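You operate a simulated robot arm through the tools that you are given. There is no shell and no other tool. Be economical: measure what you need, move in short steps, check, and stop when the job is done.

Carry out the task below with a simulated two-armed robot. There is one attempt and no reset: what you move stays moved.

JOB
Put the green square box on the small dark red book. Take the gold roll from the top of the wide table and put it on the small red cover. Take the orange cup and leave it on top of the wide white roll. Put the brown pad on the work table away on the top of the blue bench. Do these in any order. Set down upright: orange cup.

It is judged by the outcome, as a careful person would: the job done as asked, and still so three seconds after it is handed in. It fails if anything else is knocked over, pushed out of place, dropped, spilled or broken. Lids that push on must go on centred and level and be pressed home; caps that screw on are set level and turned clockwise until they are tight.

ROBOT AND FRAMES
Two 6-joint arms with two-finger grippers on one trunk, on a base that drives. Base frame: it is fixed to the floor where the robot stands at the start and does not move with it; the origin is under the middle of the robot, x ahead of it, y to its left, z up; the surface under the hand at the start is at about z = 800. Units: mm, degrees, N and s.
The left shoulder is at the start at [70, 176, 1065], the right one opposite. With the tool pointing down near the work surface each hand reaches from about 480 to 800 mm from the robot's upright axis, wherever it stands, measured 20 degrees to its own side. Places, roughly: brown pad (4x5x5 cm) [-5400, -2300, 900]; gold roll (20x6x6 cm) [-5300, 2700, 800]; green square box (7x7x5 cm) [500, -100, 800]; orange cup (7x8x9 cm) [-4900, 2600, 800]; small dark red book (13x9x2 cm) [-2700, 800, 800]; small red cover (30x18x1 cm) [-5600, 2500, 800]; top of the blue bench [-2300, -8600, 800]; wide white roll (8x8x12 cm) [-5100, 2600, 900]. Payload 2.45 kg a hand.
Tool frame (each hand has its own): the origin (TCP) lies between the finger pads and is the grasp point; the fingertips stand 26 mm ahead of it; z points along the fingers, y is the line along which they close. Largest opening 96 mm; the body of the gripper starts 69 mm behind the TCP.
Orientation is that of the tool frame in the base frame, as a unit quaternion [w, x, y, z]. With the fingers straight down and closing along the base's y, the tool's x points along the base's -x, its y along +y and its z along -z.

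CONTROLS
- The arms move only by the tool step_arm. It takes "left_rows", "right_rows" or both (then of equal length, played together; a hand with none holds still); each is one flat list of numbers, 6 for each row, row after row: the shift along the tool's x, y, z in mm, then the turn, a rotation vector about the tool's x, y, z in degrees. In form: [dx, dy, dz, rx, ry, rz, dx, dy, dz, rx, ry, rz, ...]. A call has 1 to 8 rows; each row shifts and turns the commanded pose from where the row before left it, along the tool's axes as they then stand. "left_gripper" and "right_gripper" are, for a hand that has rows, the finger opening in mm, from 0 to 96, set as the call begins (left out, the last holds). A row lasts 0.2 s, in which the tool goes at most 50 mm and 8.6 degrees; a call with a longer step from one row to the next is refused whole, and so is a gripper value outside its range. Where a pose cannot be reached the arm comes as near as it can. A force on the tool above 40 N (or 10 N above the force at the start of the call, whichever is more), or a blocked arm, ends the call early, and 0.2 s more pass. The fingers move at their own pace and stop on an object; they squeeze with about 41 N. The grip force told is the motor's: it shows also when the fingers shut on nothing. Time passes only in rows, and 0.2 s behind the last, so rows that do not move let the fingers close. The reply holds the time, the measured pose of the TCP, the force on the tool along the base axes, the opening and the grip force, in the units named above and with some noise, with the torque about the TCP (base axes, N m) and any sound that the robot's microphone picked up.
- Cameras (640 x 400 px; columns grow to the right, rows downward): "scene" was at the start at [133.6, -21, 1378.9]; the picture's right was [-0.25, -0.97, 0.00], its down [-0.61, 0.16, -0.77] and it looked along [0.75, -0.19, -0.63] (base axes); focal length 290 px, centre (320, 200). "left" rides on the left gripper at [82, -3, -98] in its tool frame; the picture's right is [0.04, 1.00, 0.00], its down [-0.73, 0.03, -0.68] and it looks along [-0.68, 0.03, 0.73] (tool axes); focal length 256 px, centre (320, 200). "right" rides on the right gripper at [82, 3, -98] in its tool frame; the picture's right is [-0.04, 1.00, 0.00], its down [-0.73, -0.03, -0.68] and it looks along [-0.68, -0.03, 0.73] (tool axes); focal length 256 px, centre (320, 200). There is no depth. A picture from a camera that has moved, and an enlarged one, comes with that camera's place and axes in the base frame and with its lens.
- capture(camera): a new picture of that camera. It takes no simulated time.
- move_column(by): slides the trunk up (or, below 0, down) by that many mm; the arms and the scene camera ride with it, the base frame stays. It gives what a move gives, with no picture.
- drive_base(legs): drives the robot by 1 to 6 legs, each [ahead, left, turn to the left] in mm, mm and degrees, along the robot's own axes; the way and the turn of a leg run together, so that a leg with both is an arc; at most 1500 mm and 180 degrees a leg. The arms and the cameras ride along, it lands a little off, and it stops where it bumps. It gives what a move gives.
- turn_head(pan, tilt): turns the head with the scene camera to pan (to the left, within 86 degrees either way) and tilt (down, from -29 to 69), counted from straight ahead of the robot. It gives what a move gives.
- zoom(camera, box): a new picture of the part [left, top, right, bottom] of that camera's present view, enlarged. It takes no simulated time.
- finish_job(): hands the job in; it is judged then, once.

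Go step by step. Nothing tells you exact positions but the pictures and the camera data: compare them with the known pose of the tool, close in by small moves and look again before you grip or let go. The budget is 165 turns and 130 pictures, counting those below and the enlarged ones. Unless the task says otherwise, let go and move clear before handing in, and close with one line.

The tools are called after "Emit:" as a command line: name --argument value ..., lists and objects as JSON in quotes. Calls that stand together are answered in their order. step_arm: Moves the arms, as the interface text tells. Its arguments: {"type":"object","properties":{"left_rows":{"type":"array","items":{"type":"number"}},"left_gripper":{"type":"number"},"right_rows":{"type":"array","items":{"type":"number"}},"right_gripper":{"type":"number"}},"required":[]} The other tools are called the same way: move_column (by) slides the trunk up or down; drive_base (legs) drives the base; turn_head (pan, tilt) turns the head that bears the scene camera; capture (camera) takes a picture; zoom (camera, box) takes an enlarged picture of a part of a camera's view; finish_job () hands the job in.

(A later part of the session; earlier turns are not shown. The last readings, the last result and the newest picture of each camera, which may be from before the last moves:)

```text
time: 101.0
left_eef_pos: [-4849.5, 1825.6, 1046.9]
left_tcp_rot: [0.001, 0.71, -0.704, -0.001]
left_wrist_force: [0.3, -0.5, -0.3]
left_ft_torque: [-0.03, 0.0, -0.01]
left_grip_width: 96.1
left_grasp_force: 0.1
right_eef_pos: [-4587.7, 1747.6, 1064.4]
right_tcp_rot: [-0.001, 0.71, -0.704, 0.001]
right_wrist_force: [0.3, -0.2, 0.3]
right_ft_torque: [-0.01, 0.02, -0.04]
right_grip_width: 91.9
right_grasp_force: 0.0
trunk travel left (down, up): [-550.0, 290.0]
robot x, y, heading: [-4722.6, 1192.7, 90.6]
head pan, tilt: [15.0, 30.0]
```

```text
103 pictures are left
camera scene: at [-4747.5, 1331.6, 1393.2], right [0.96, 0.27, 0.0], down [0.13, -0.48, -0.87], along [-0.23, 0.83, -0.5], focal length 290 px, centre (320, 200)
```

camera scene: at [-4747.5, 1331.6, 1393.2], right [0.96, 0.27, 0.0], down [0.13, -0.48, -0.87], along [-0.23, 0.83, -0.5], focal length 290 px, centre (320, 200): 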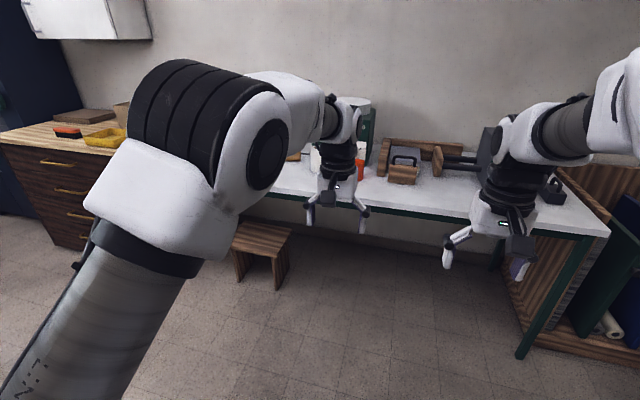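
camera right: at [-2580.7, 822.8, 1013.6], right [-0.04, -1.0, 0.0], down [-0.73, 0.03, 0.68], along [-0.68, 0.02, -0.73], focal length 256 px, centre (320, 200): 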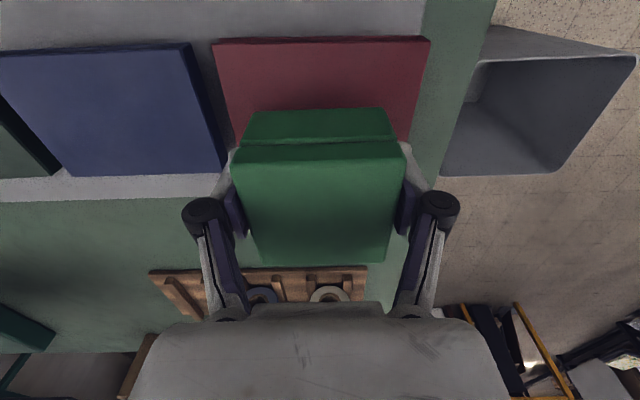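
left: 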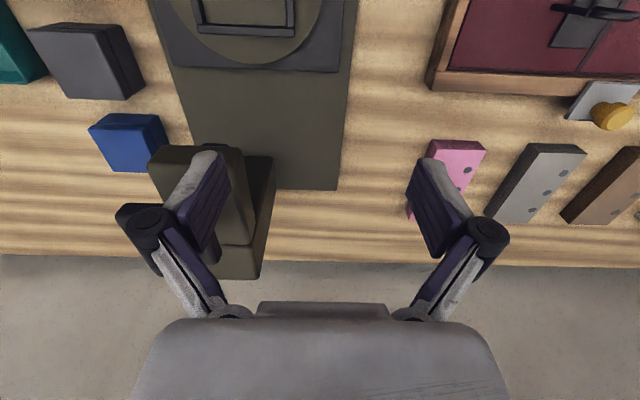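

The wide white table's front edge is at y≈2290, with a stool tucked at about x -5500. I'll strafe left and close in to see the objects between my arms.

Emit:
drive_base --legs '[[0, 480, 0], [350, 0, -0.5]]'

Emit:
turn_head --pan 0 --tilt 30

Emit:
capture --camera "scene"

Emit:
capture --camera "left"

```text
time: 105.8
left_eef_pos: [-5342.0, 2170.2, 1048.0]
left_tcp_rot: [0.0, 0.709, -0.705, 0.0]
left_wrist_force: [-0.1, 0.6, 0.6]
left_ft_torque: [0.0, -0.01, 0.01]
left_grip_width: 95.9
left_grasp_force: 0.0
right_eef_pos: [-5079.7, 2092.2, 1063.4]
right_tcp_rot: [-0.001, 0.709, -0.705, 0.001]
right_wrist_force: [-0.9, -0.6, -0.5]
right_ft_torque: [-0.01, 0.01, 0.01]
right_grip_width: 92.2
right_grasp_force: 0.0
trunk travel left (down, up): [-550.0, 290.0]
robot x, y, heading: [-5218.8, 1541.7, 90.3]
head pan, tilt: [15.0, 30.0]
```

```text
time: 106.5
left_eef_pos: [-5341.9, 2170.7, 1049.1]
left_tcp_rot: [0.0, 0.709, -0.705, 0.0]
left_wrist_force: [-0.2, 0.0, -0.1]
left_ft_torque: [0.01, 0.02, 0.04]
left_grip_width: 96.0
left_grasp_force: 0.1
right_eef_pos: [-5080.2, 2092.1, 1063.3]
right_tcp_rot: [-0.001, 0.709, -0.705, 0.0]
right_wrist_force: [-0.7, 0.3, -0.4]
right_ft_torque: [-0.01, 0.01, 0.04]
right_grip_width: 92.0
right_grasp_force: 0.1
trunk travel left (down, up): [-550.0, 290.0]
robot x, y, heading: [-5221.1, 1537.8, 90.4]
head pan, tilt: [0.0, 30.0]
```

```text
102 pictures are left
camera scene: at [-5218.2, 1679.4, 1393.1], right [1.0, 0.01, 0.0], down [0.0, -0.5, -0.87], along [-0.01, 0.87, -0.5], focal length 290 px, centre (320, 200)
```

scene: 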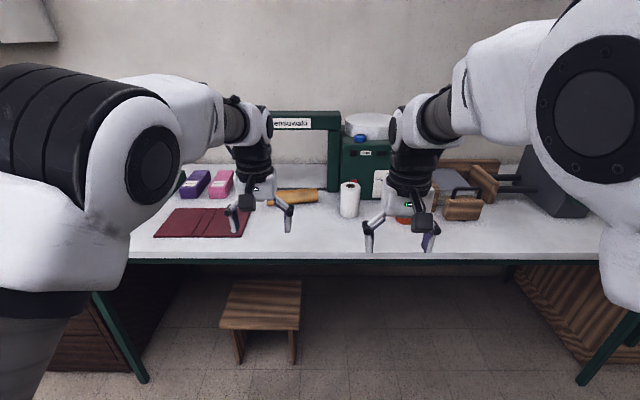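

```text
101 pictures are left
camera left: at [-5338.1, 2087.6, 1146.0], right [-1.0, -0.04, 0.0], down [-0.03, 0.73, 0.68], along [-0.03, 0.68, -0.73], focal length 256 px, centre (320, 200)
```

left: 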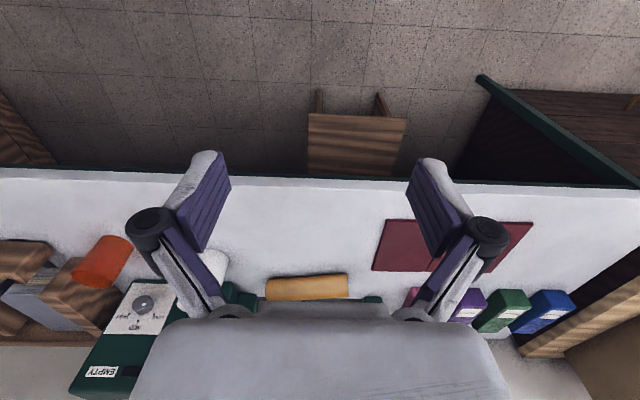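

I can see everything: gold roll near [-5330,2700], red cover near [-5640,2540], white roll near [-5124,2625], and the cup to its right. I'll drive in to y≈1960, from where all four are reachable.

Emit:
drive_base --legs '[[410, 10, -0.3]]'

Emit:
turn_head --pan 0 --tilt 48

Emit:
capture --camera "scene"

Emit:
capture --camera "left"

Emit:
capture --camera "right"

```text
time: 109.0
left_eef_pos: [-5351.1, 2579.5, 1047.7]
left_tcp_rot: [-0.001, 0.708, -0.707, -0.001]
left_wrist_force: [-0.7, 0.3, 0.3]
left_ft_torque: [-0.02, -0.02, 0.0]
left_grip_width: 95.9
left_grasp_force: 0.1
right_eef_pos: [-5089.7, 2502.1, 1063.6]
right_tcp_rot: [0.001, 0.708, -0.706, 0.0]
right_wrist_force: [0.5, 0.2, -0.4]
right_ft_torque: [-0.01, -0.01, 0.0]
right_grip_width: 91.9
right_grasp_force: 0.1
trunk travel left (down, up): [-550.0, 290.0]
robot x, y, heading: [-5230.0, 1948.9, 89.9]
head pan, tilt: [0.0, 30.0]
```

```text
time: 109.9
left_eef_pos: [-5351.0, 2579.6, 1047.6]
left_tcp_rot: [0.0, 0.707, -0.707, 0.001]
left_wrist_force: [-0.2, -0.1, -0.1]
left_ft_torque: [0.02, 0.02, -0.02]
left_grip_width: 96.0
left_grasp_force: 0.1
right_eef_pos: [-5090.6, 2500.9, 1064.1]
right_tcp_rot: [-0.001, 0.709, -0.706, 0.0]
right_wrist_force: [0.8, 0.3, 0.2]
right_ft_torque: [-0.01, 0.01, 0.02]
right_grip_width: 92.0
right_grasp_force: 0.0
trunk travel left (down, up): [-550.0, 290.0]
robot x, y, heading: [-5230.9, 1945.0, 90.2]
head pan, tilt: [0.0, 48.0]
```

```text
100 pictures are left
camera scene: at [-5228.9, 2076.2, 1366.4], right [1.0, 0.0, 0.0], down [0.0, -0.74, -0.67], along [0.0, 0.67, -0.74], focal length 290 px, centre (320, 200)
```

scene: 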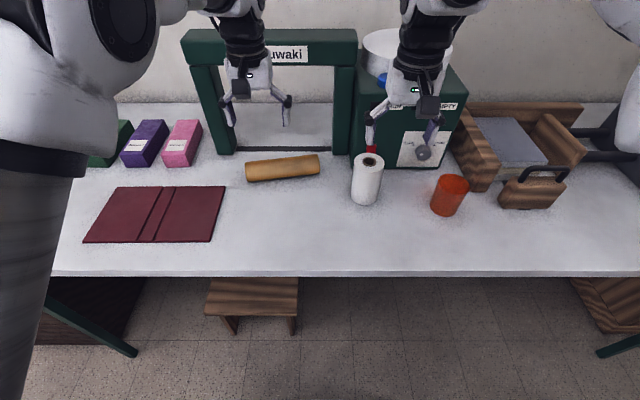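

```text
99 pictures are left
camera left: at [-5347.7, 2496.3, 1146.1], right [-1.0, -0.04, 0.0], down [-0.03, 0.73, 0.68], along [-0.03, 0.68, -0.73], focal length 256 px, centre (320, 200)
```

left: 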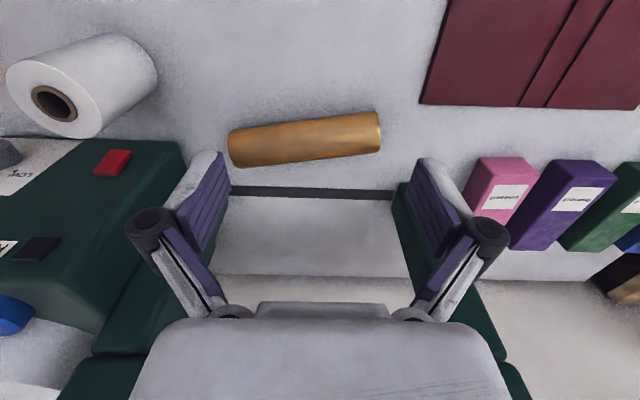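

```text
98 pictures are left
camera right: at [-5093.7, 2418.9, 1162.0], right [-1.0, 0.04, 0.0], down [0.03, 0.73, 0.68], along [0.03, 0.68, -0.73], focal length 256 px, centre (320, 200)
```

right: 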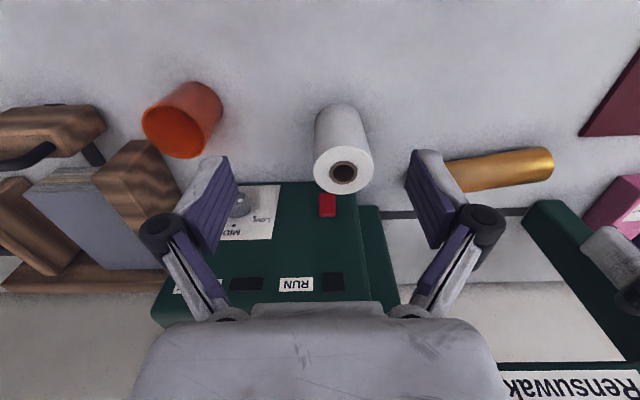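

Clear view: gold roll centre ≈[-5333,2677] turned about 10° from x, cover centre ≈[-5629,2540], white roll ≈[-5115,2601], cup ≈[-4916,2559]. I'll yaw the left hand so it closes across the gold roll while lowering it.

Emit:
step_arm --left_rows '[0, 0, 12, 0, 0, 8, 0, 0, 12, 0, 0, 8, 0, 0, 12, 0, 0, 8, 0, 0, 12, 0, 0, 8, 0, 0, 12, 0, 0, 8, 0, 0, 12, 0, 0, 8, 0, 0, 12, 0, 0, 8, 0, 0, 12, 0, 0, 8]' --left_gripper 96

Emit:
step_arm --left_rows '[0, 0, 0, 0, 0, 8, 0, 0, 0, 0, 0, 7.9]'

Emit:
capture --camera "left"

Emit:
zoom --camera "scene" --box '[330, 120, 490, 230]'

```text
time: 111.7
left_eef_pos: [-5352.2, 2579.6, 951.8]
left_tcp_rot: [-0.001, -0.224, 0.975, 0.0]
left_wrist_force: [-0.5, 0.7, 0.6]
left_ft_torque: [0.03, 0.02, 0.03]
left_grip_width: 95.9
left_grasp_force: 0.1
right_eef_pos: [-5090.9, 2502.0, 1063.9]
right_tcp_rot: [0.0, 0.708, -0.706, 0.0]
right_wrist_force: [-0.2, -0.1, 0.5]
right_ft_torque: [0.01, 0.01, -0.01]
right_grip_width: 92.2
right_grasp_force: 0.1
trunk travel left (down, up): [-550.0, 290.0]
robot x, y, heading: [-5228.7, 1945.3, 90.0]
head pan, tilt: [0.0, 48.0]
```

```text
time: 112.3
left_eef_pos: [-5351.7, 2578.9, 952.0]
left_tcp_rot: [0.001, -0.088, 0.996, 0.001]
left_wrist_force: [0.1, -0.1, -0.1]
left_ft_torque: [0.0, 0.0, 0.0]
left_grip_width: 96.0
left_grasp_force: 0.0
right_eef_pos: [-5089.6, 2500.2, 1064.4]
right_tcp_rot: [0.0, 0.708, -0.706, -0.001]
right_wrist_force: [-0.2, -0.1, 0.2]
right_ft_torque: [-0.01, -0.02, 0.0]
right_grip_width: 92.0
right_grasp_force: 0.0
trunk travel left (down, up): [-550.0, 290.0]
robot x, y, heading: [-5232.5, 1950.7, 90.1]
head pan, tilt: [0.0, 48.0]
```

```text
97 pictures are left
camera left: at [-5431.0, 2560.9, 1050.3], right [-0.21, 0.98, 0.0], down [0.72, 0.16, 0.68], along [0.66, 0.15, -0.73], focal length 256 px, centre (320, 200)
```

left: 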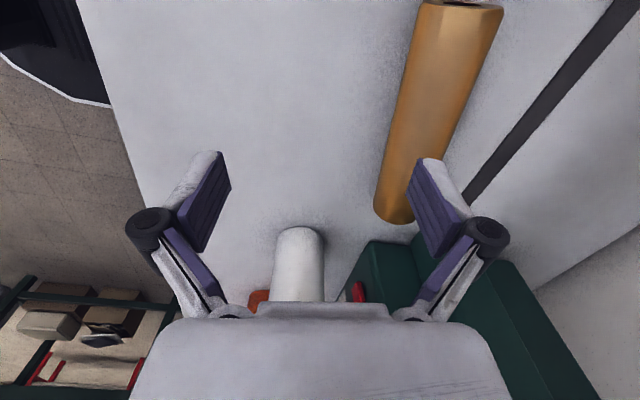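

```text
3.64 times, centred on (410, 175) of scene
camera zoom: at [-5228.9, 2076.4, 1366.3], right [1.0, 0.0, 0.0], down [0.0, -0.74, -0.67], along [0.0, 0.67, -0.74], focal length 1053 px, centre (-7, 291)
```

zoom: 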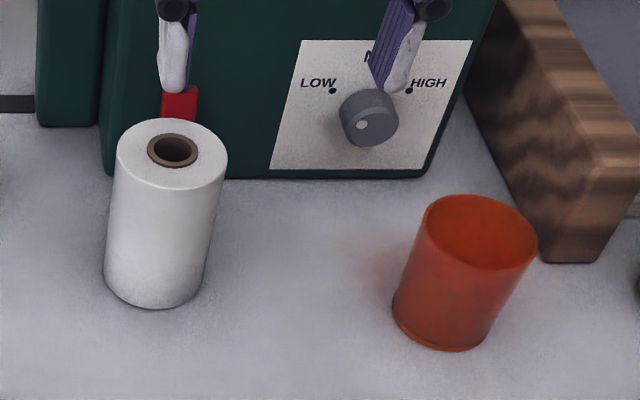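

The hand is aligned with the roll's direction. I'll move it over the roll and check.

Emit:
step_arm --left_rows '[-12, 31, 0, 0, 0, 0, -12, 31, 0, 0, 0, 0, -11.5, 31, 0, 0, 0, 0]'

Emit:
capture --camera "left"

Emit:
capture --camera "scene"

```text
time: 113.1
left_eef_pos: [-5333.4, 2678.9, 949.8]
left_tcp_rot: [0.0, -0.089, 0.996, -0.001]
left_wrist_force: [-0.1, 0.4, 0.6]
left_ft_torque: [-0.03, 0.02, 0.0]
left_grip_width: 96.1
left_grasp_force: 0.1
right_eef_pos: [-5089.9, 2502.3, 1062.7]
right_tcp_rot: [0.0, 0.708, -0.706, 0.0]
right_wrist_force: [-0.3, -0.3, -1.4]
right_ft_torque: [-0.05, -0.03, -0.02]
right_grip_width: 92.1
right_grasp_force: 0.0
trunk travel left (down, up): [-550.0, 290.0]
robot x, y, heading: [-5228.0, 1943.8, 90.0]
head pan, tilt: [0.0, 48.0]
```

```text
95 pictures are left
camera left: at [-5412.5, 2660.0, 1048.0], right [-0.22, 0.98, 0.0], down [0.72, 0.16, 0.68], along [0.66, 0.14, -0.73], focal length 256 px, centre (320, 200)
```

left: 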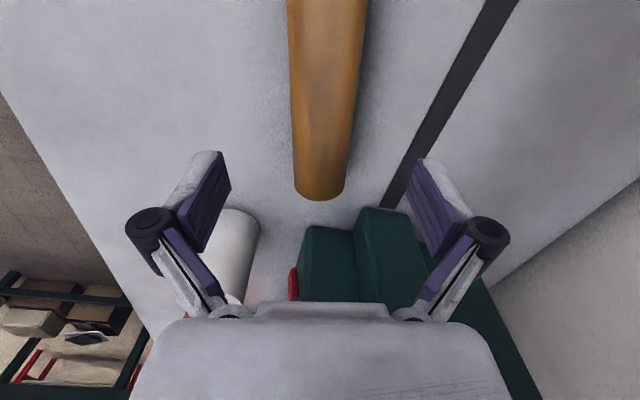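

```text
94 pictures are left
camera scene: at [-5229.3, 2079.0, 1366.1], right [1.0, 0.0, 0.0], down [0.0, -0.74, -0.67], along [0.0, 0.67, -0.74], focal length 290 px, centre (320, 200)
```

scene: 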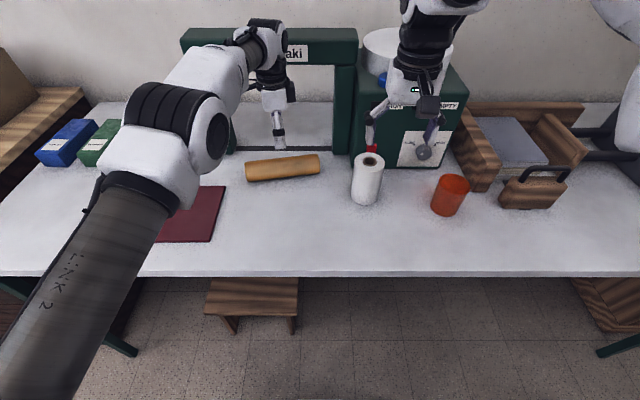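

Centred over the roll. I'll descend and grip.

Emit:
step_arm --left_rows '[0, 0, 40, 0, 0, 0, 0, 0, 40, 0, 0, 0, 0, 0, 25, 0, 0, 0, 0, 0, 13, 0, 0, 0]'

Emit:
step_arm --left_rows '[0, 0, 0, 0, 0, 0, 0, 0, 0, 0, 0, 0, 0, 0, 0, 0, 0, 0]' --left_gripper 30

Emit:
capture --camera "left"

```text
time: 114.1
left_eef_pos: [-5332.9, 2679.4, 832.8]
left_tcp_rot: [0.0, -0.089, 0.996, -0.001]
left_wrist_force: [-0.3, 0.3, -0.6]
left_ft_torque: [0.03, 0.01, 0.01]
left_grip_width: 96.2
left_grasp_force: 0.1
right_eef_pos: [-5090.1, 2501.3, 1064.1]
right_tcp_rot: [0.0, 0.708, -0.706, 0.0]
right_wrist_force: [-0.2, 0.0, 0.2]
right_ft_torque: [0.01, -0.01, 0.01]
right_grip_width: 92.0
right_grasp_force: 0.0
trunk travel left (down, up): [-550.0, 290.0]
robot x, y, heading: [-5227.3, 1947.4, 89.9]
head pan, tilt: [0.0, 48.0]
```

```text
time: 114.9
left_eef_pos: [-5332.1, 2678.5, 833.8]
left_tcp_rot: [0.001, -0.089, 0.996, 0.0]
left_wrist_force: [-0.5, 0.3, 2.3]
left_ft_torque: [0.0, -0.07, 0.08]
left_grip_width: 53.7
left_grasp_force: 40.5
right_eef_pos: [-5090.1, 2501.0, 1063.5]
right_tcp_rot: [0.001, 0.708, -0.706, 0.0]
right_wrist_force: [-0.1, -0.2, 0.0]
right_ft_torque: [-0.04, 0.0, -0.01]
right_grip_width: 91.7
right_grasp_force: 0.0
trunk travel left (down, up): [-550.0, 290.0]
robot x, y, heading: [-5230.9, 1947.6, 90.2]
head pan, tilt: [0.0, 48.0]
```

```text
93 pictures are left
camera left: at [-5412.7, 2659.4, 932.2], right [-0.22, 0.98, 0.0], down [0.72, 0.16, 0.68], along [0.66, 0.15, -0.73], focal length 256 px, centre (320, 200)
```

left: 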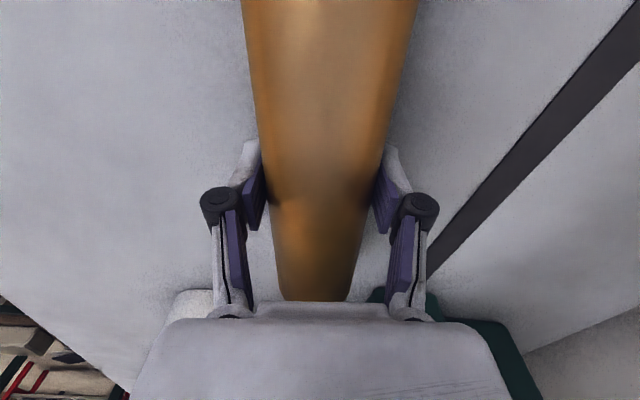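

The gold roll is held. I'll lift it, square it up, and carry it over the red cover.

Emit:
step_arm --left_rows '[0, 0, -25, 0, 0, 0, 0, 0, -45, 0, 0, 0, 0, 0, -30, 0, 0, 4.5, 0, 0, 0, 0, 0, 4.5, 0, -33, 0, 0, 0, 0, 0, -33, 0, 0, 0, 0, 0, -33, 0, 0, 0, 0, 0, -33, 0, 0, 0, 0]'

Emit:
step_arm --left_rows '[40, 0, 0, 0, 0, 0, 43, 0, 0, 0, 0, 0, 43, 0, 0, 0, 0, 0, 43, 0, 0, 0, 0, 0, 43, 0, 0, 0, 0, 0, 43, 0, 0, 0, 0, 0, 45, 0, 0, 0, 0, 0]'

Emit:
capture --camera "scene"

Emit:
capture --camera "left"

```text
time: 116.7
left_eef_pos: [-5335.0, 2542.1, 931.6]
left_tcp_rot: [0.004, -0.014, 1.0, -0.003]
left_wrist_force: [-0.7, -0.5, -0.7]
left_ft_torque: [0.05, 0.0, 0.03]
left_grip_width: 53.9
left_grasp_force: 40.3
right_eef_pos: [-5091.1, 2498.4, 1064.8]
right_tcp_rot: [0.0, 0.709, -0.705, -0.001]
right_wrist_force: [-1.7, -0.1, 1.0]
right_ft_torque: [0.01, -0.02, 0.0]
right_grip_width: 92.1
right_grasp_force: 0.0
trunk travel left (down, up): [-550.0, 290.0]
robot x, y, heading: [-5224.2, 1946.7, 90.1]
head pan, tilt: [0.0, 48.0]
```

```text
time: 118.3
left_eef_pos: [-5631.0, 2536.5, 933.3]
left_tcp_rot: [0.001, -0.01, 1.0, 0.0]
left_wrist_force: [0.0, 0.1, -2.0]
left_ft_torque: [-0.01, 0.0, 0.0]
left_grip_width: 53.9
left_grasp_force: 41.0
right_eef_pos: [-5092.4, 2499.6, 1063.4]
right_tcp_rot: [0.0, 0.708, -0.706, 0.001]
right_wrist_force: [-1.5, -0.1, 0.5]
right_ft_torque: [0.01, -0.06, -0.05]
right_grip_width: 91.9
right_grasp_force: 0.1
trunk travel left (down, up): [-550.0, 290.0]
robot x, y, heading: [-5230.9, 1941.8, 90.2]
head pan, tilt: [0.0, 48.0]
```

```text
92 pictures are left
camera scene: at [-5231.3, 2076.5, 1366.3], right [1.0, 0.0, 0.0], down [0.0, -0.74, -0.67], along [0.0, 0.67, -0.74], focal length 290 px, centre (320, 200)
```

scene: 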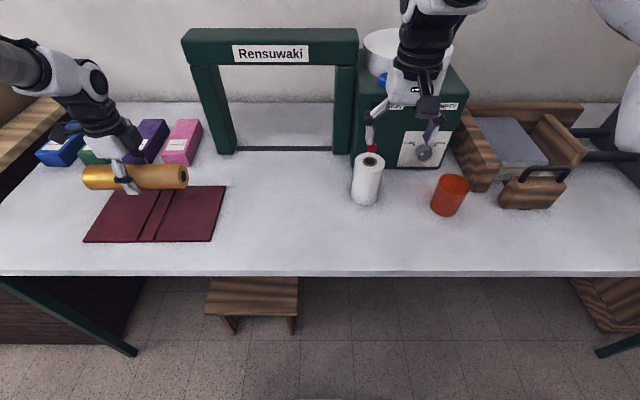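

```text
91 pictures are left
camera left: at [-5712.4, 2530.4, 1032.1], right [-0.06, 1.0, 0.0], down [0.73, 0.04, 0.68], along [0.68, 0.04, -0.73], focal length 256 px, centre (320, 200)
```

left: 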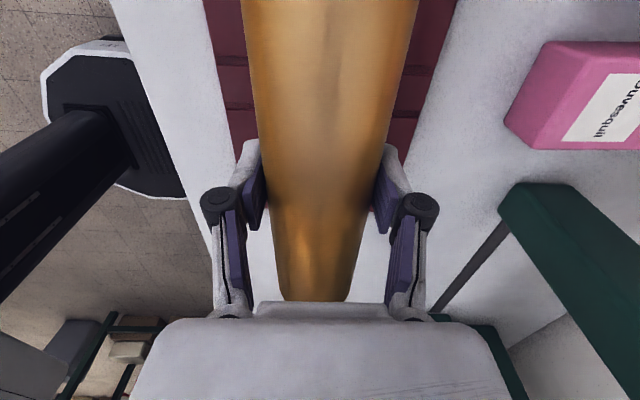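

Centred over the cover. I'll lower it with small last steps.

Emit:
step_arm --left_rows '[0, 0, 35, 0, 0, 0, 0, 0, 25, 0, 0, 0, 0, 0, 13, 0, 0, 0, 0, 0, 6, 0, 0, 0, 0, 0, 4, 0, 0, 0, 0, 0, 3, 0, 0, 0]'

Emit:
zoom --camera "scene" --box '[60, 120, 260, 260]'

```text
time: 119.7
left_eef_pos: [-5630.5, 2538.0, 847.3]
left_tcp_rot: [0.001, -0.011, 1.0, 0.0]
left_wrist_force: [0.1, -0.3, -2.1]
left_ft_torque: [0.01, 0.0, 0.01]
left_grip_width: 54.1
left_grasp_force: 40.7
right_eef_pos: [-5088.3, 2501.3, 1063.2]
right_tcp_rot: [0.0, 0.708, -0.706, 0.0]
right_wrist_force: [0.7, -0.1, -0.4]
right_ft_torque: [-0.02, 0.0, 0.02]
right_grip_width: 91.9
right_grasp_force: 0.1
trunk travel left (down, up): [-550.0, 290.0]
robot x, y, heading: [-5228.3, 1950.3, 90.0]
head pan, tilt: [0.0, 48.0]
```

```text
2.86 times, centred on (160, 190) of scene
camera zoom: at [-5229.3, 2076.8, 1366.3], right [1.0, 0.0, 0.0], down [0.0, -0.74, -0.67], along [0.0, 0.67, -0.74], focal length 828 px, centre (777, 229)
```

zoom: 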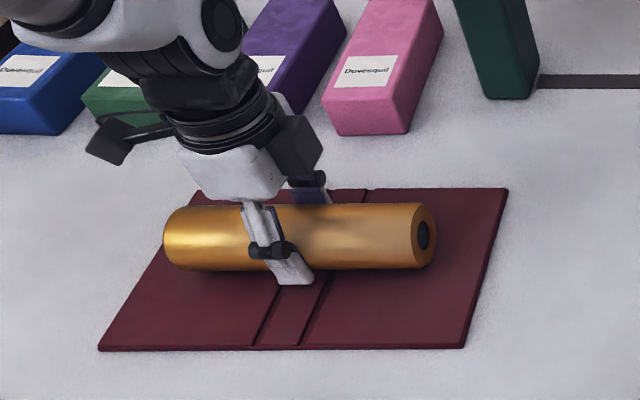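

Very nearly down. I'll inch down until contact.

Emit:
step_arm --left_rows '[0, 0, 2, 0, 0, 0, 0, 0, 2, 0, 0, 0]'

Emit:
step_arm --left_rows '[0, 0, 1.5, 0, 0, 0, 0, 0, 0, 0, 0, 0]'

```text
time: 120.3
left_eef_pos: [-5630.2, 2539.7, 843.1]
left_tcp_rot: [0.001, -0.011, 1.0, 0.0]
left_wrist_force: [-0.1, 0.0, -1.9]
left_ft_torque: [-0.01, 0.0, -0.01]
left_grip_width: 54.0
left_grasp_force: 41.6
right_eef_pos: [-5089.9, 2500.3, 1064.1]
right_tcp_rot: [-0.001, 0.708, -0.706, 0.0]
right_wrist_force: [0.4, 0.5, -0.1]
right_ft_torque: [0.03, 0.0, 0.01]
right_grip_width: 92.0
right_grasp_force: 0.0
trunk travel left (down, up): [-550.0, 290.0]
robot x, y, heading: [-5229.8, 1951.9, 90.1]
head pan, tilt: [0.0, 48.0]
```

```text
time: 120.9
left_eef_pos: [-5630.9, 2538.3, 842.7]
left_tcp_rot: [-0.001, -0.011, 1.0, 0.0]
left_wrist_force: [0.2, 0.0, -2.3]
left_ft_torque: [-0.02, 0.05, -0.01]
left_grip_width: 54.2
left_grasp_force: 41.4
right_eef_pos: [-5090.5, 2500.7, 1063.5]
right_tcp_rot: [0.0, 0.708, -0.706, 0.0]
right_wrist_force: [0.4, 0.2, 0.0]
right_ft_torque: [0.01, 0.01, 0.0]
right_grip_width: 92.0
right_grasp_force: 0.0
trunk travel left (down, up): [-550.0, 290.0]
robot x, y, heading: [-5227.7, 1945.7, 90.3]
head pan, tilt: [0.0, 48.0]
```

Emit:
step_arm --left_rows '[0, 0, 1.5, 0, 0, 0, 0, 0, 1.5, 0, 0, 0]'

Emit:
step_arm --left_rows '[0, 0, 1.5, 0, 0, 0, 0, 0, 0, 0, 0, 0]'

```text
time: 121.5
left_eef_pos: [-5630.0, 2538.7, 840.3]
left_tcp_rot: [0.0, -0.01, 1.0, 0.002]
left_wrist_force: [-1.7, 4.2, 8.8]
left_ft_torque: [0.05, -0.28, 0.07]
left_grip_width: 53.8
left_grasp_force: 41.1
right_eef_pos: [-5090.8, 2500.0, 1063.7]
right_tcp_rot: [0.0, 0.708, -0.706, 0.0]
right_wrist_force: [-0.4, 0.6, 0.7]
right_ft_torque: [-0.01, -0.03, 0.01]
right_grip_width: 91.9
right_grasp_force: 0.1
trunk travel left (down, up): [-550.0, 290.0]
robot x, y, heading: [-5227.9, 1947.5, 90.2]
head pan, tilt: [0.0, 48.0]
```

```text
time: 122.1
left_eef_pos: [-5629.9, 2539.8, 839.3]
left_tcp_rot: [0.001, -0.009, 1.0, 0.001]
left_wrist_force: [-2.0, 6.8, 17.3]
left_ft_torque: [0.11, -0.19, 0.07]
left_grip_width: 53.7
left_grasp_force: 41.2
right_eef_pos: [-5089.2, 2500.4, 1064.3]
right_tcp_rot: [0.0, 0.708, -0.706, -0.001]
right_wrist_force: [-0.6, 0.5, 0.5]
right_ft_torque: [0.04, 0.02, -0.01]
right_grip_width: 92.0
right_grasp_force: 0.1
trunk travel left (down, up): [-550.0, 290.0]
robot x, y, heading: [-5232.0, 1947.7, 90.3]
head pan, tilt: [0.0, 48.0]
```

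The roll is in contact with the cover. I'll relax slightly, open the fingers, and check before rising.

Emit:
step_arm --left_rows '[0, 0, -1.5, 0, 0, 0, 0, 0, 0, 0, 0, 0]'

Emit:
step_arm --left_rows '[0, 0, 0, 0, 0, 0, 0, 0, 0, 0, 0, 0, 0, 0, 0, 0, 0, 0]' --left_gripper 75

Emit:
zoom --camera "scene" --box '[60, 120, 260, 260]'

```text
time: 122.7
left_eef_pos: [-5630.1, 2539.0, 838.5]
left_tcp_rot: [0.001, -0.01, 1.0, 0.001]
left_wrist_force: [0.8, 3.8, 11.2]
left_ft_torque: [0.05, 0.25, -0.05]
left_grip_width: 53.6
left_grasp_force: 41.3
right_eef_pos: [-5089.4, 2498.8, 1063.8]
right_tcp_rot: [0.0, 0.708, -0.706, -0.001]
right_wrist_force: [0.7, -0.2, -0.6]
right_ft_torque: [0.03, 0.0, 0.02]
right_grip_width: 92.0
right_grasp_force: 0.1
trunk travel left (down, up): [-550.0, 290.0]
robot x, y, heading: [-5226.1, 1944.1, 89.8]
head pan, tilt: [0.0, 48.0]
```

```text
time: 123.5
left_eef_pos: [-5630.0, 2537.5, 837.2]
left_tcp_rot: [0.001, -0.011, 1.0, 0.0]
left_wrist_force: [1.6, 0.5, 0.0]
left_ft_torque: [0.02, 0.02, -0.02]
left_grip_width: 75.0
left_grasp_force: 0.1
right_eef_pos: [-5089.0, 2500.9, 1062.1]
right_tcp_rot: [-0.001, 0.709, -0.706, 0.0]
right_wrist_force: [0.6, -0.3, 0.4]
right_ft_torque: [0.02, -0.03, -0.02]
right_grip_width: 91.8
right_grasp_force: 0.1
trunk travel left (down, up): [-550.0, 290.0]
robot x, y, heading: [-5228.2, 1947.2, 90.1]
head pan, tilt: [0.0, 48.0]
```

```text
2.86 times, centred on (160, 190) of scene
camera zoom: at [-5229.2, 2076.5, 1366.3], right [1.0, 0.0, 0.0], down [0.0, -0.74, -0.67], along [0.0, 0.67, -0.74], focal length 828 px, centre (777, 229)
```

zoom: 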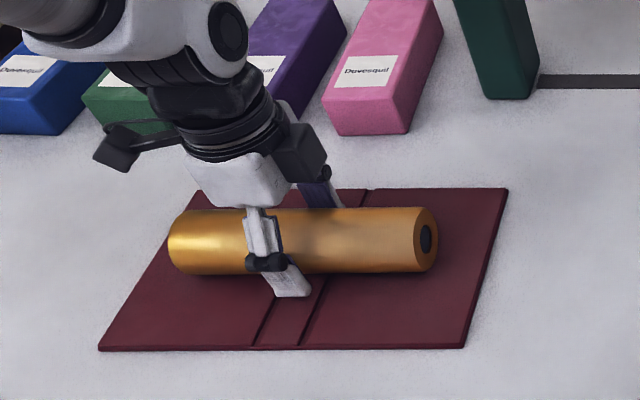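

The roll rests steady. I'll raise the left hand and move the right hand above the cup.

Emit:
step_arm --left_rows '[0, 0, -30, 0, 0, 0, 0, 0, -45, 0, 0, 0, 0, 0, -45, 0, 0, 0, 0, 0, -45, 0, 0, 0, 0, 0, -20, 0, 0, 0]' --left_gripper 90 --right_rows '[-11.6, -34.8, 0, 0, 0, 0, -11.6, -34.8, 0, 0, 0, 0, -11.6, -34.8, 0, 0, 0, 0, -11.6, -34.8, 20, 0, 0, 0, -11.6, -34.8, 40, 0, 0, 0]' --right_gripper 96

Emit:
capture --camera "right"

Emit:
capture --camera "scene"

```text
refused: row 5 steps farther than a row can; nothing moved
```

```text
88 pictures are left
camera right: at [-5093.9, 2419.2, 1161.9], right [-1.0, 0.04, 0.0], down [0.03, 0.73, 0.68], along [0.03, 0.68, -0.73], focal length 256 px, centre (320, 200)
```

right: 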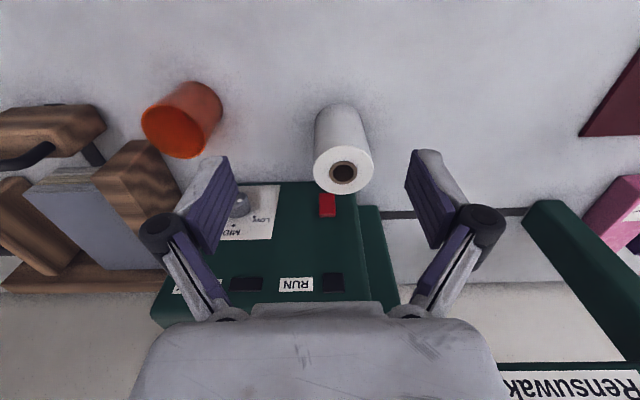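

```text
87 pictures are left
camera scene: at [-5229.2, 2076.5, 1366.3], right [1.0, 0.0, 0.0], down [0.0, -0.74, -0.67], along [0.0, 0.67, -0.74], focal length 290 px, centre (320, 200)
```

scene: 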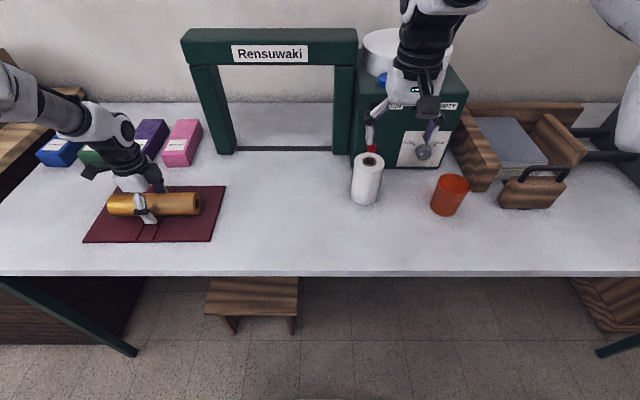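

That call was refused because row 5 stepped too far; I'll resend it with shorter final rows.

Emit:
step_arm --left_rows '[0, 0, -30, 0, 0, 0, 0, 0, -45, 0, 0, 0, 0, 0, -45, 0, 0, 0, 0, 0, -45, 0, 0, 0, 0, 0, -20, 0, 0, 0, 0, 0, 0, 0, 0, 0]' --left_gripper 90 --right_rows '[-11.6, -34.8, 0, 0, 0, 0, -11.6, -34.8, 0, 0, 0, 0, -11.6, -34.8, 0, 0, 0, 0, -11.6, -34.8, 10, 0, 0, 0, -11.6, -34.8, 10, 0, 0, 0, 0, 0, 45, 0, 0, 0]' --right_gripper 96

Emit:
capture --camera "right"

Emit:
capture --camera "scene"

```text
time: 124.9
left_eef_pos: [-5632.7, 2541.9, 1022.8]
left_tcp_rot: [0.001, -0.01, 1.0, 0.0]
left_wrist_force: [0.2, 0.1, 0.0]
left_ft_torque: [0.01, -0.01, -0.03]
left_grip_width: 90.0
left_grasp_force: 0.2
right_eef_pos: [-4915.6, 2562.6, 997.7]
right_tcp_rot: [0.0, 0.708, -0.706, 0.001]
right_wrist_force: [0.2, -0.7, -0.1]
right_ft_torque: [-0.03, 0.01, 0.03]
right_grip_width: 95.9
right_grasp_force: 0.0
trunk travel left (down, up): [-550.0, 290.0]
robot x, y, heading: [-5232.1, 1948.7, 90.2]
head pan, tilt: [0.0, 48.0]
```

```text
86 pictures are left
camera right: at [-4918.8, 2481.0, 1095.7], right [-1.0, 0.04, 0.0], down [0.03, 0.73, 0.68], along [0.03, 0.68, -0.73], focal length 256 px, centre (320, 200)
```

right: 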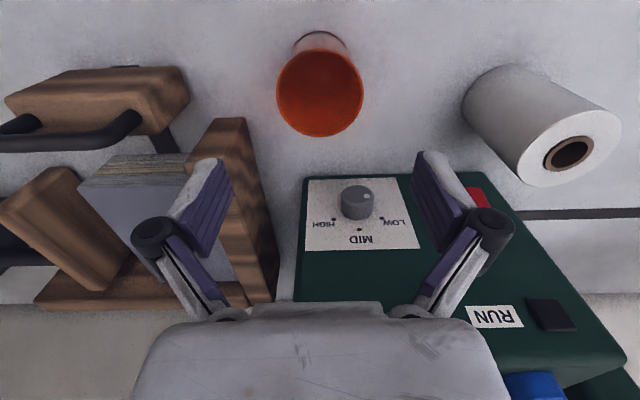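

```text
85 pictures are left
camera scene: at [-5229.3, 2078.2, 1366.1], right [1.0, 0.0, 0.0], down [0.0, -0.74, -0.67], along [0.0, 0.67, -0.74], focal length 290 px, centre (320, 200)
```

scene: 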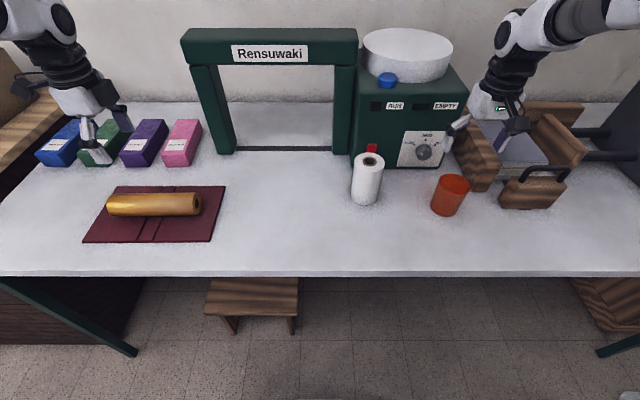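

The cup's centre is ≈[-4915,2556] and about 68 mm wide, with wood close on the right. I'll narrow the opening to 84, align, and stop just above the rim to check.

Emit:
step_arm --right_rows '[6.5, 0, 0, 0, 0, 0, 0, 0, 35, 0, 0, 0, 0, 0, 35, 0, 0, 0]' --right_gripper 84

Emit:
capture --camera "right"

Emit:
zoom --camera "scene" --box '[400, 60, 580, 230]'

```text
time: 125.7
left_eef_pos: [-5631.5, 2539.4, 1023.4]
left_tcp_rot: [0.0, -0.01, 1.0, 0.0]
left_wrist_force: [-0.2, -0.3, -0.6]
left_ft_torque: [-0.04, 0.0, -0.02]
left_grip_width: 89.9
left_grasp_force: 0.0
right_eef_pos: [-4916.1, 2553.6, 927.7]
right_tcp_rot: [0.0, 0.708, -0.706, 0.001]
right_wrist_force: [0.1, 0.1, 0.4]
right_ft_torque: [0.01, 0.02, -0.02]
right_grip_width: 83.8
right_grasp_force: 0.1
trunk travel left (down, up): [-550.0, 290.0]
robot x, y, heading: [-5232.8, 1945.2, 90.0]
head pan, tilt: [0.0, 48.0]
```

```text
84 pictures are left
camera right: at [-4919.3, 2472.6, 1026.7], right [-1.0, 0.04, 0.0], down [0.03, 0.73, 0.68], along [0.02, 0.68, -0.73], focal length 256 px, centre (320, 200)
```

right: 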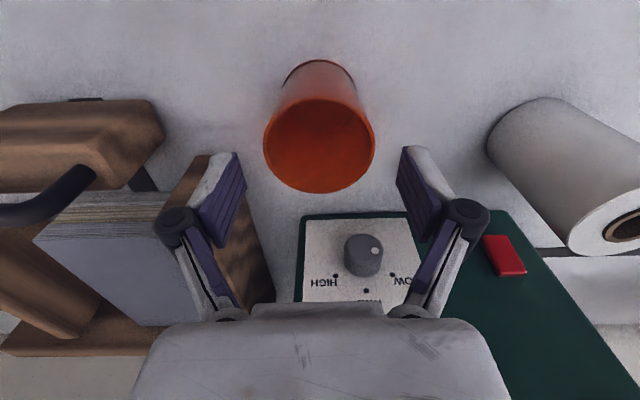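

```text
2.35 times, centred on (490, 145) of scene
camera zoom: at [-5228.3, 2077.1, 1366.3], right [1.0, 0.0, 0.0], down [0.0, -0.74, -0.67], along [0.0, 0.67, -0.74], focal length 682 px, centre (-80, 329)
```

zoom: 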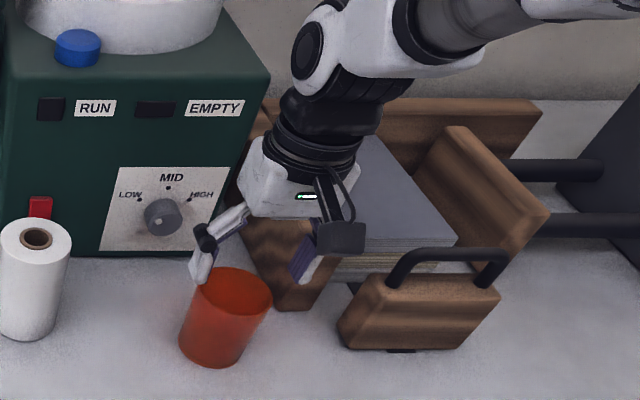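

The cup is centred between the fingers and the wood is clear. I'll descend and grip gently.

Emit:
step_arm --right_rows '[0, 0, 25, 0, 0, 0, 0, 0, 25, 0, 0, 0, 0, 0, 22, 0, 0, 0]'

Emit:
step_arm --right_rows '[0, 0, 0, 0, 0, 0, 0, 0, 0, 0, 0, 0, 0, 0, 0, 0, 0, 0]' --right_gripper 60

Emit:
zoom --camera "scene" --box '[340, 90, 540, 230]'

```text
time: 126.5
left_eef_pos: [-5630.7, 2538.7, 1023.2]
left_tcp_rot: [0.0, -0.01, 1.0, 0.0]
left_wrist_force: [0.2, 0.0, -0.5]
left_ft_torque: [0.01, 0.01, 0.01]
left_grip_width: 89.9
left_grasp_force: 0.0
right_eef_pos: [-4916.2, 2553.3, 855.4]
right_tcp_rot: [0.0, 0.708, -0.706, 0.001]
right_wrist_force: [0.9, -0.9, -0.2]
right_ft_torque: [0.02, 0.01, -0.03]
right_grip_width: 83.8
right_grasp_force: 0.2
trunk travel left (down, up): [-550.0, 290.0]
robot x, y, heading: [-5228.2, 1946.2, 90.1]
head pan, tilt: [0.0, 48.0]
```

```text
time: 127.3
left_eef_pos: [-5631.8, 2539.1, 1024.3]
left_tcp_rot: [0.0, -0.01, 1.0, 0.0]
left_wrist_force: [-0.8, -0.1, 0.8]
left_ft_torque: [-0.01, -0.02, 0.02]
left_grip_width: 90.1
left_grasp_force: 0.2
right_eef_pos: [-4917.3, 2553.1, 857.9]
right_tcp_rot: [0.001, 0.708, -0.706, 0.0]
right_wrist_force: [0.3, -0.5, 1.1]
right_ft_torque: [0.02, 0.07, 0.02]
right_grip_width: 66.6
right_grasp_force: 41.3
trunk travel left (down, up): [-550.0, 290.0]
robot x, y, heading: [-5228.9, 1947.4, 89.9]
head pan, tilt: [0.0, 48.0]
```

```text
2.86 times, centred on (440, 160) of scene
camera zoom: at [-5229.0, 2076.3, 1366.3], right [1.0, 0.0, 0.0], down [0.0, -0.74, -0.67], along [0.0, 0.67, -0.74], focal length 828 px, centre (-23, 314)
```

zoom: 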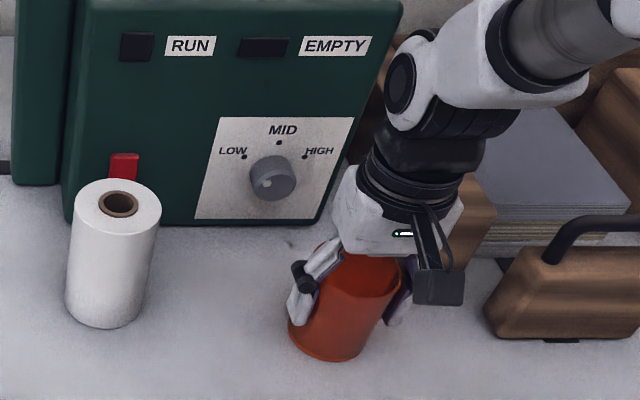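

The cup is held. I'll lift it straight up and carry it over the white roll.

Emit:
step_arm --right_rows '[0, 0, -20, 0, 0, 0, 0, 0, -40, 0, 0, 0, 0, 0, -48, 0, 0, 0, 0, 0, -48, 0, 0, 0]'

Emit:
step_arm --right_rows '[-5.8, 24.6, 0, 0, 0, 0, -5.9, 24.6, 0, 0, 0, 0, -5.9, 24.6, 0, 0, 0, 0, -5.9, 24.6, 0, 0, 0, 0, -5.9, 24.6, 0, 0, 0, 0, -5.9, 24.6, 0, 0, 0, 0, -5.9, 24.6, 0, 0, 0, 0, -5.8, 24.8, 0, 0, 0, 0]'

Emit:
capture --camera "right"

Emit:
zoom --camera "scene" --box '[270, 60, 470, 220]'

```text
time: 128.3
left_eef_pos: [-5632.5, 2538.9, 1024.9]
left_tcp_rot: [0.001, -0.01, 1.0, 0.001]
left_wrist_force: [-0.7, 0.5, 0.1]
left_ft_torque: [0.0, -0.02, -0.01]
left_grip_width: 90.0
left_grasp_force: 0.1
right_eef_pos: [-4915.3, 2549.9, 1011.8]
right_tcp_rot: [-0.001, 0.708, -0.706, 0.0]
right_wrist_force: [-0.6, -1.8, -0.5]
right_ft_torque: [-0.01, -0.02, 0.01]
right_grip_width: 66.8
right_grasp_force: 41.0
trunk travel left (down, up): [-550.0, 290.0]
robot x, y, heading: [-5226.7, 1944.2, 90.2]
head pan, tilt: [0.0, 48.0]
```

```text
time: 130.1
left_eef_pos: [-5633.0, 2539.0, 1023.1]
left_tcp_rot: [0.001, -0.01, 1.0, 0.001]
left_wrist_force: [0.2, 0.6, 0.7]
left_ft_torque: [0.0, -0.01, 0.01]
left_grip_width: 90.1
left_grasp_force: 0.1
right_eef_pos: [-5113.9, 2599.7, 1012.4]
right_tcp_rot: [0.0, 0.709, -0.705, -0.001]
right_wrist_force: [0.1, 0.3, -0.1]
right_ft_torque: [-0.04, -0.03, 0.04]
right_grip_width: 66.6
right_grasp_force: 40.6
trunk travel left (down, up): [-550.0, 290.0]
robot x, y, heading: [-5227.3, 1946.3, 90.0]
head pan, tilt: [0.0, 48.0]
```

```text
81 pictures are left
camera right: at [-5117.7, 2518.5, 1110.3], right [-1.0, 0.04, 0.0], down [0.03, 0.73, 0.68], along [0.03, 0.68, -0.73], focal length 256 px, centre (320, 200)
```

right: 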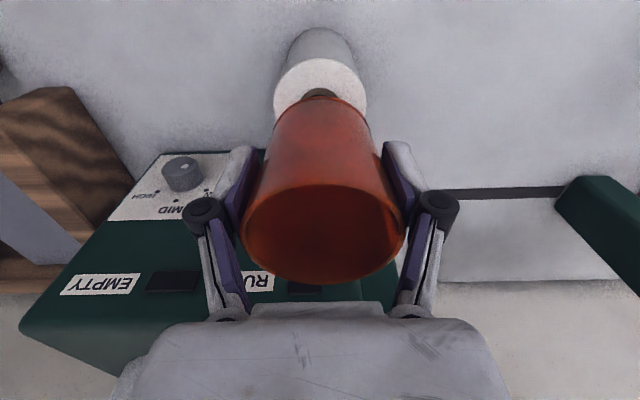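

```text
2.50 times, centred on (370, 140) of scene
camera zoom: at [-5230.0, 2076.8, 1366.3], right [1.0, 0.0, 0.0], down [0.0, -0.74, -0.67], along [0.0, 0.67, -0.74], focal length 724 px, centre (195, 350)
```

zoom: 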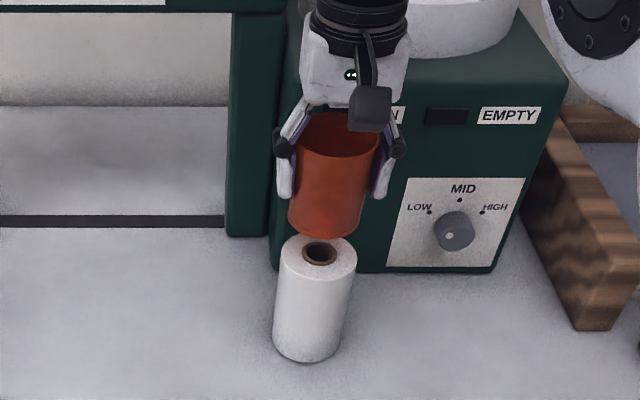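

The cup sits directly above the white roll. I'll lower it gently until it touches.

Emit:
step_arm --right_rows '[0, 0, 12, 0, 0, 0, 0, 0, 10, 0, 0, 0, 0, 0, 5, 0, 0, 0, 0, 0, 3, 0, 0, 0, 0, 0, 2, 0, 0, 0]'

Emit:
zoom --camera "scene" --box '[300, 80, 440, 220]'

```text
time: 131.3
left_eef_pos: [-5630.3, 2538.8, 1023.9]
left_tcp_rot: [0.0, -0.01, 1.0, -0.001]
left_wrist_force: [-0.9, 0.0, 0.1]
left_ft_torque: [0.0, 0.0, 0.01]
left_grip_width: 90.0
left_grasp_force: 0.1
right_eef_pos: [-5112.5, 2600.1, 981.5]
right_tcp_rot: [0.0, 0.708, -0.706, 0.0]
right_wrist_force: [-0.1, 1.0, -1.1]
right_ft_torque: [0.02, 0.01, 0.03]
right_grip_width: 66.6
right_grasp_force: 41.1
trunk travel left (down, up): [-550.0, 290.0]
robot x, y, heading: [-5232.5, 1947.1, 90.3]
head pan, tilt: [0.0, 48.0]
```

```text
2.86 times, centred on (370, 150) of scene
camera zoom: at [-5228.9, 2076.4, 1366.3], right [1.0, 0.0, 0.0], down [0.0, -0.74, -0.67], along [0.0, 0.67, -0.74], focal length 828 px, centre (177, 343)
```

zoom: 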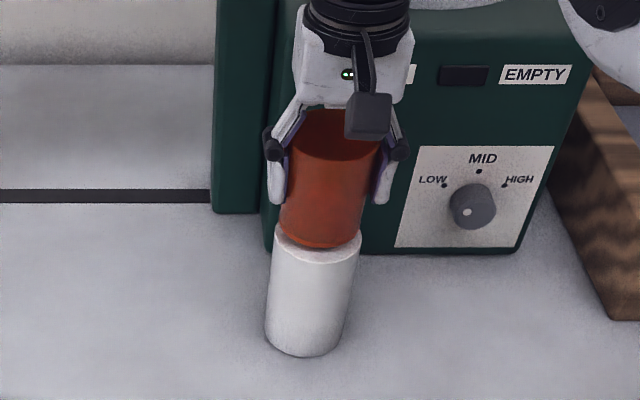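

Nearly touching and well centred. I'll inch down.

Emit:
step_arm --right_rows '[0, 0, 2, 0, 0, 0, 0, 0, 2, 0, 0, 0]'

Emit:
step_arm --right_rows '[0, 0, 1.5, 0, 0, 0, 0, 0, 1.5, 0, 0, 0]'

```text
time: 131.9
left_eef_pos: [-5630.6, 2539.5, 1022.6]
left_tcp_rot: [0.001, -0.011, 1.0, 0.0]
left_wrist_force: [0.3, -0.2, 0.2]
left_ft_torque: [0.02, -0.01, 0.03]
left_grip_width: 90.3
left_grasp_force: 0.1
right_eef_pos: [-5113.2, 2599.6, 976.7]
right_tcp_rot: [0.0, 0.707, -0.707, 0.0]
right_wrist_force: [0.8, 0.4, 1.3]
right_ft_torque: [0.04, 0.01, -0.04]
right_grip_width: 66.8
right_grasp_force: 40.6
trunk travel left (down, up): [-550.0, 290.0]
robot x, y, heading: [-5226.4, 1944.3, 90.1]
head pan, tilt: [0.0, 48.0]
```

```text
time: 132.5
left_eef_pos: [-5632.0, 2537.5, 1024.0]
left_tcp_rot: [0.0, -0.011, 1.0, 0.001]
left_wrist_force: [-0.4, -0.6, -0.3]
left_ft_torque: [0.02, 0.05, 0.02]
left_grip_width: 90.2
left_grasp_force: 0.0
right_eef_pos: [-5113.7, 2598.4, 977.3]
right_tcp_rot: [-0.003, 0.708, -0.706, -0.001]
right_wrist_force: [2.1, 3.0, 17.2]
right_ft_torque: [0.1, -0.05, -0.02]
right_grip_width: 66.6
right_grasp_force: 41.5
trunk travel left (down, up): [-550.0, 290.0]
robot x, y, heading: [-5229.4, 1944.7, 90.1]
head pan, tilt: [0.0, 48.0]
```

Contact made. I'll relieve the pressure, open, and check before rising.

Emit:
step_arm --right_rows '[0, 0, -2, 0, 0, 0, 0, 0, 0, 0, 0, 0]'

Emit:
step_arm --right_rows '[0, 0, 0, 0, 0, 0, 0, 0, 0, 0, 0, 0, 0, 0, 0, 0, 0, 0]' --right_gripper 86

Emit:
zoom --camera "scene" --box '[300, 80, 440, 220]'

```text
time: 133.1
left_eef_pos: [-5632.5, 2538.6, 1024.3]
left_tcp_rot: [0.001, -0.01, 1.0, 0.001]
left_wrist_force: [0.1, -0.6, 0.7]
left_ft_torque: [0.0, 0.01, 0.01]
left_grip_width: 89.9
left_grasp_force: 0.0
right_eef_pos: [-5113.9, 2598.3, 976.0]
right_tcp_rot: [-0.001, 0.709, -0.706, 0.0]
right_wrist_force: [1.6, 2.4, 9.7]
right_ft_torque: [0.25, 0.01, -0.05]
right_grip_width: 66.7
right_grasp_force: 40.6
trunk travel left (down, up): [-550.0, 290.0]
robot x, y, heading: [-5233.5, 1949.4, 90.1]
head pan, tilt: [0.0, 48.0]
```

```text
time: 133.9
left_eef_pos: [-5631.3, 2538.6, 1024.5]
left_tcp_rot: [0.0, -0.011, 1.0, 0.0]
left_wrist_force: [-0.5, -0.4, -0.1]
left_ft_torque: [0.01, 0.03, 0.0]
left_grip_width: 90.0
left_grasp_force: 0.0
right_eef_pos: [-5112.5, 2599.5, 975.2]
right_tcp_rot: [0.0, 0.708, -0.706, 0.0]
right_wrist_force: [-0.5, 0.2, 0.3]
right_ft_torque: [0.01, 0.02, -0.01]
right_grip_width: 86.0
right_grasp_force: 0.1
trunk travel left (down, up): [-550.0, 290.0]
robot x, y, heading: [-5234.3, 1946.9, 90.1]
head pan, tilt: [0.0, 48.0]
```

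```text
2.86 times, centred on (370, 150) of scene
camera zoom: at [-5229.0, 2076.6, 1366.3], right [1.0, 0.0, 0.0], down [0.0, -0.74, -0.67], along [0.0, 0.67, -0.74], focal length 828 px, centre (177, 343)
```

zoom: 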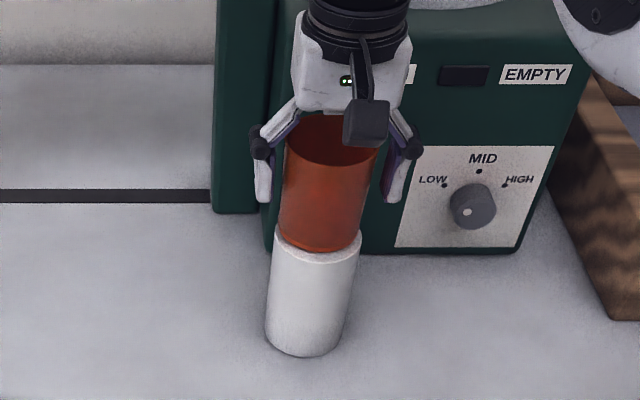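

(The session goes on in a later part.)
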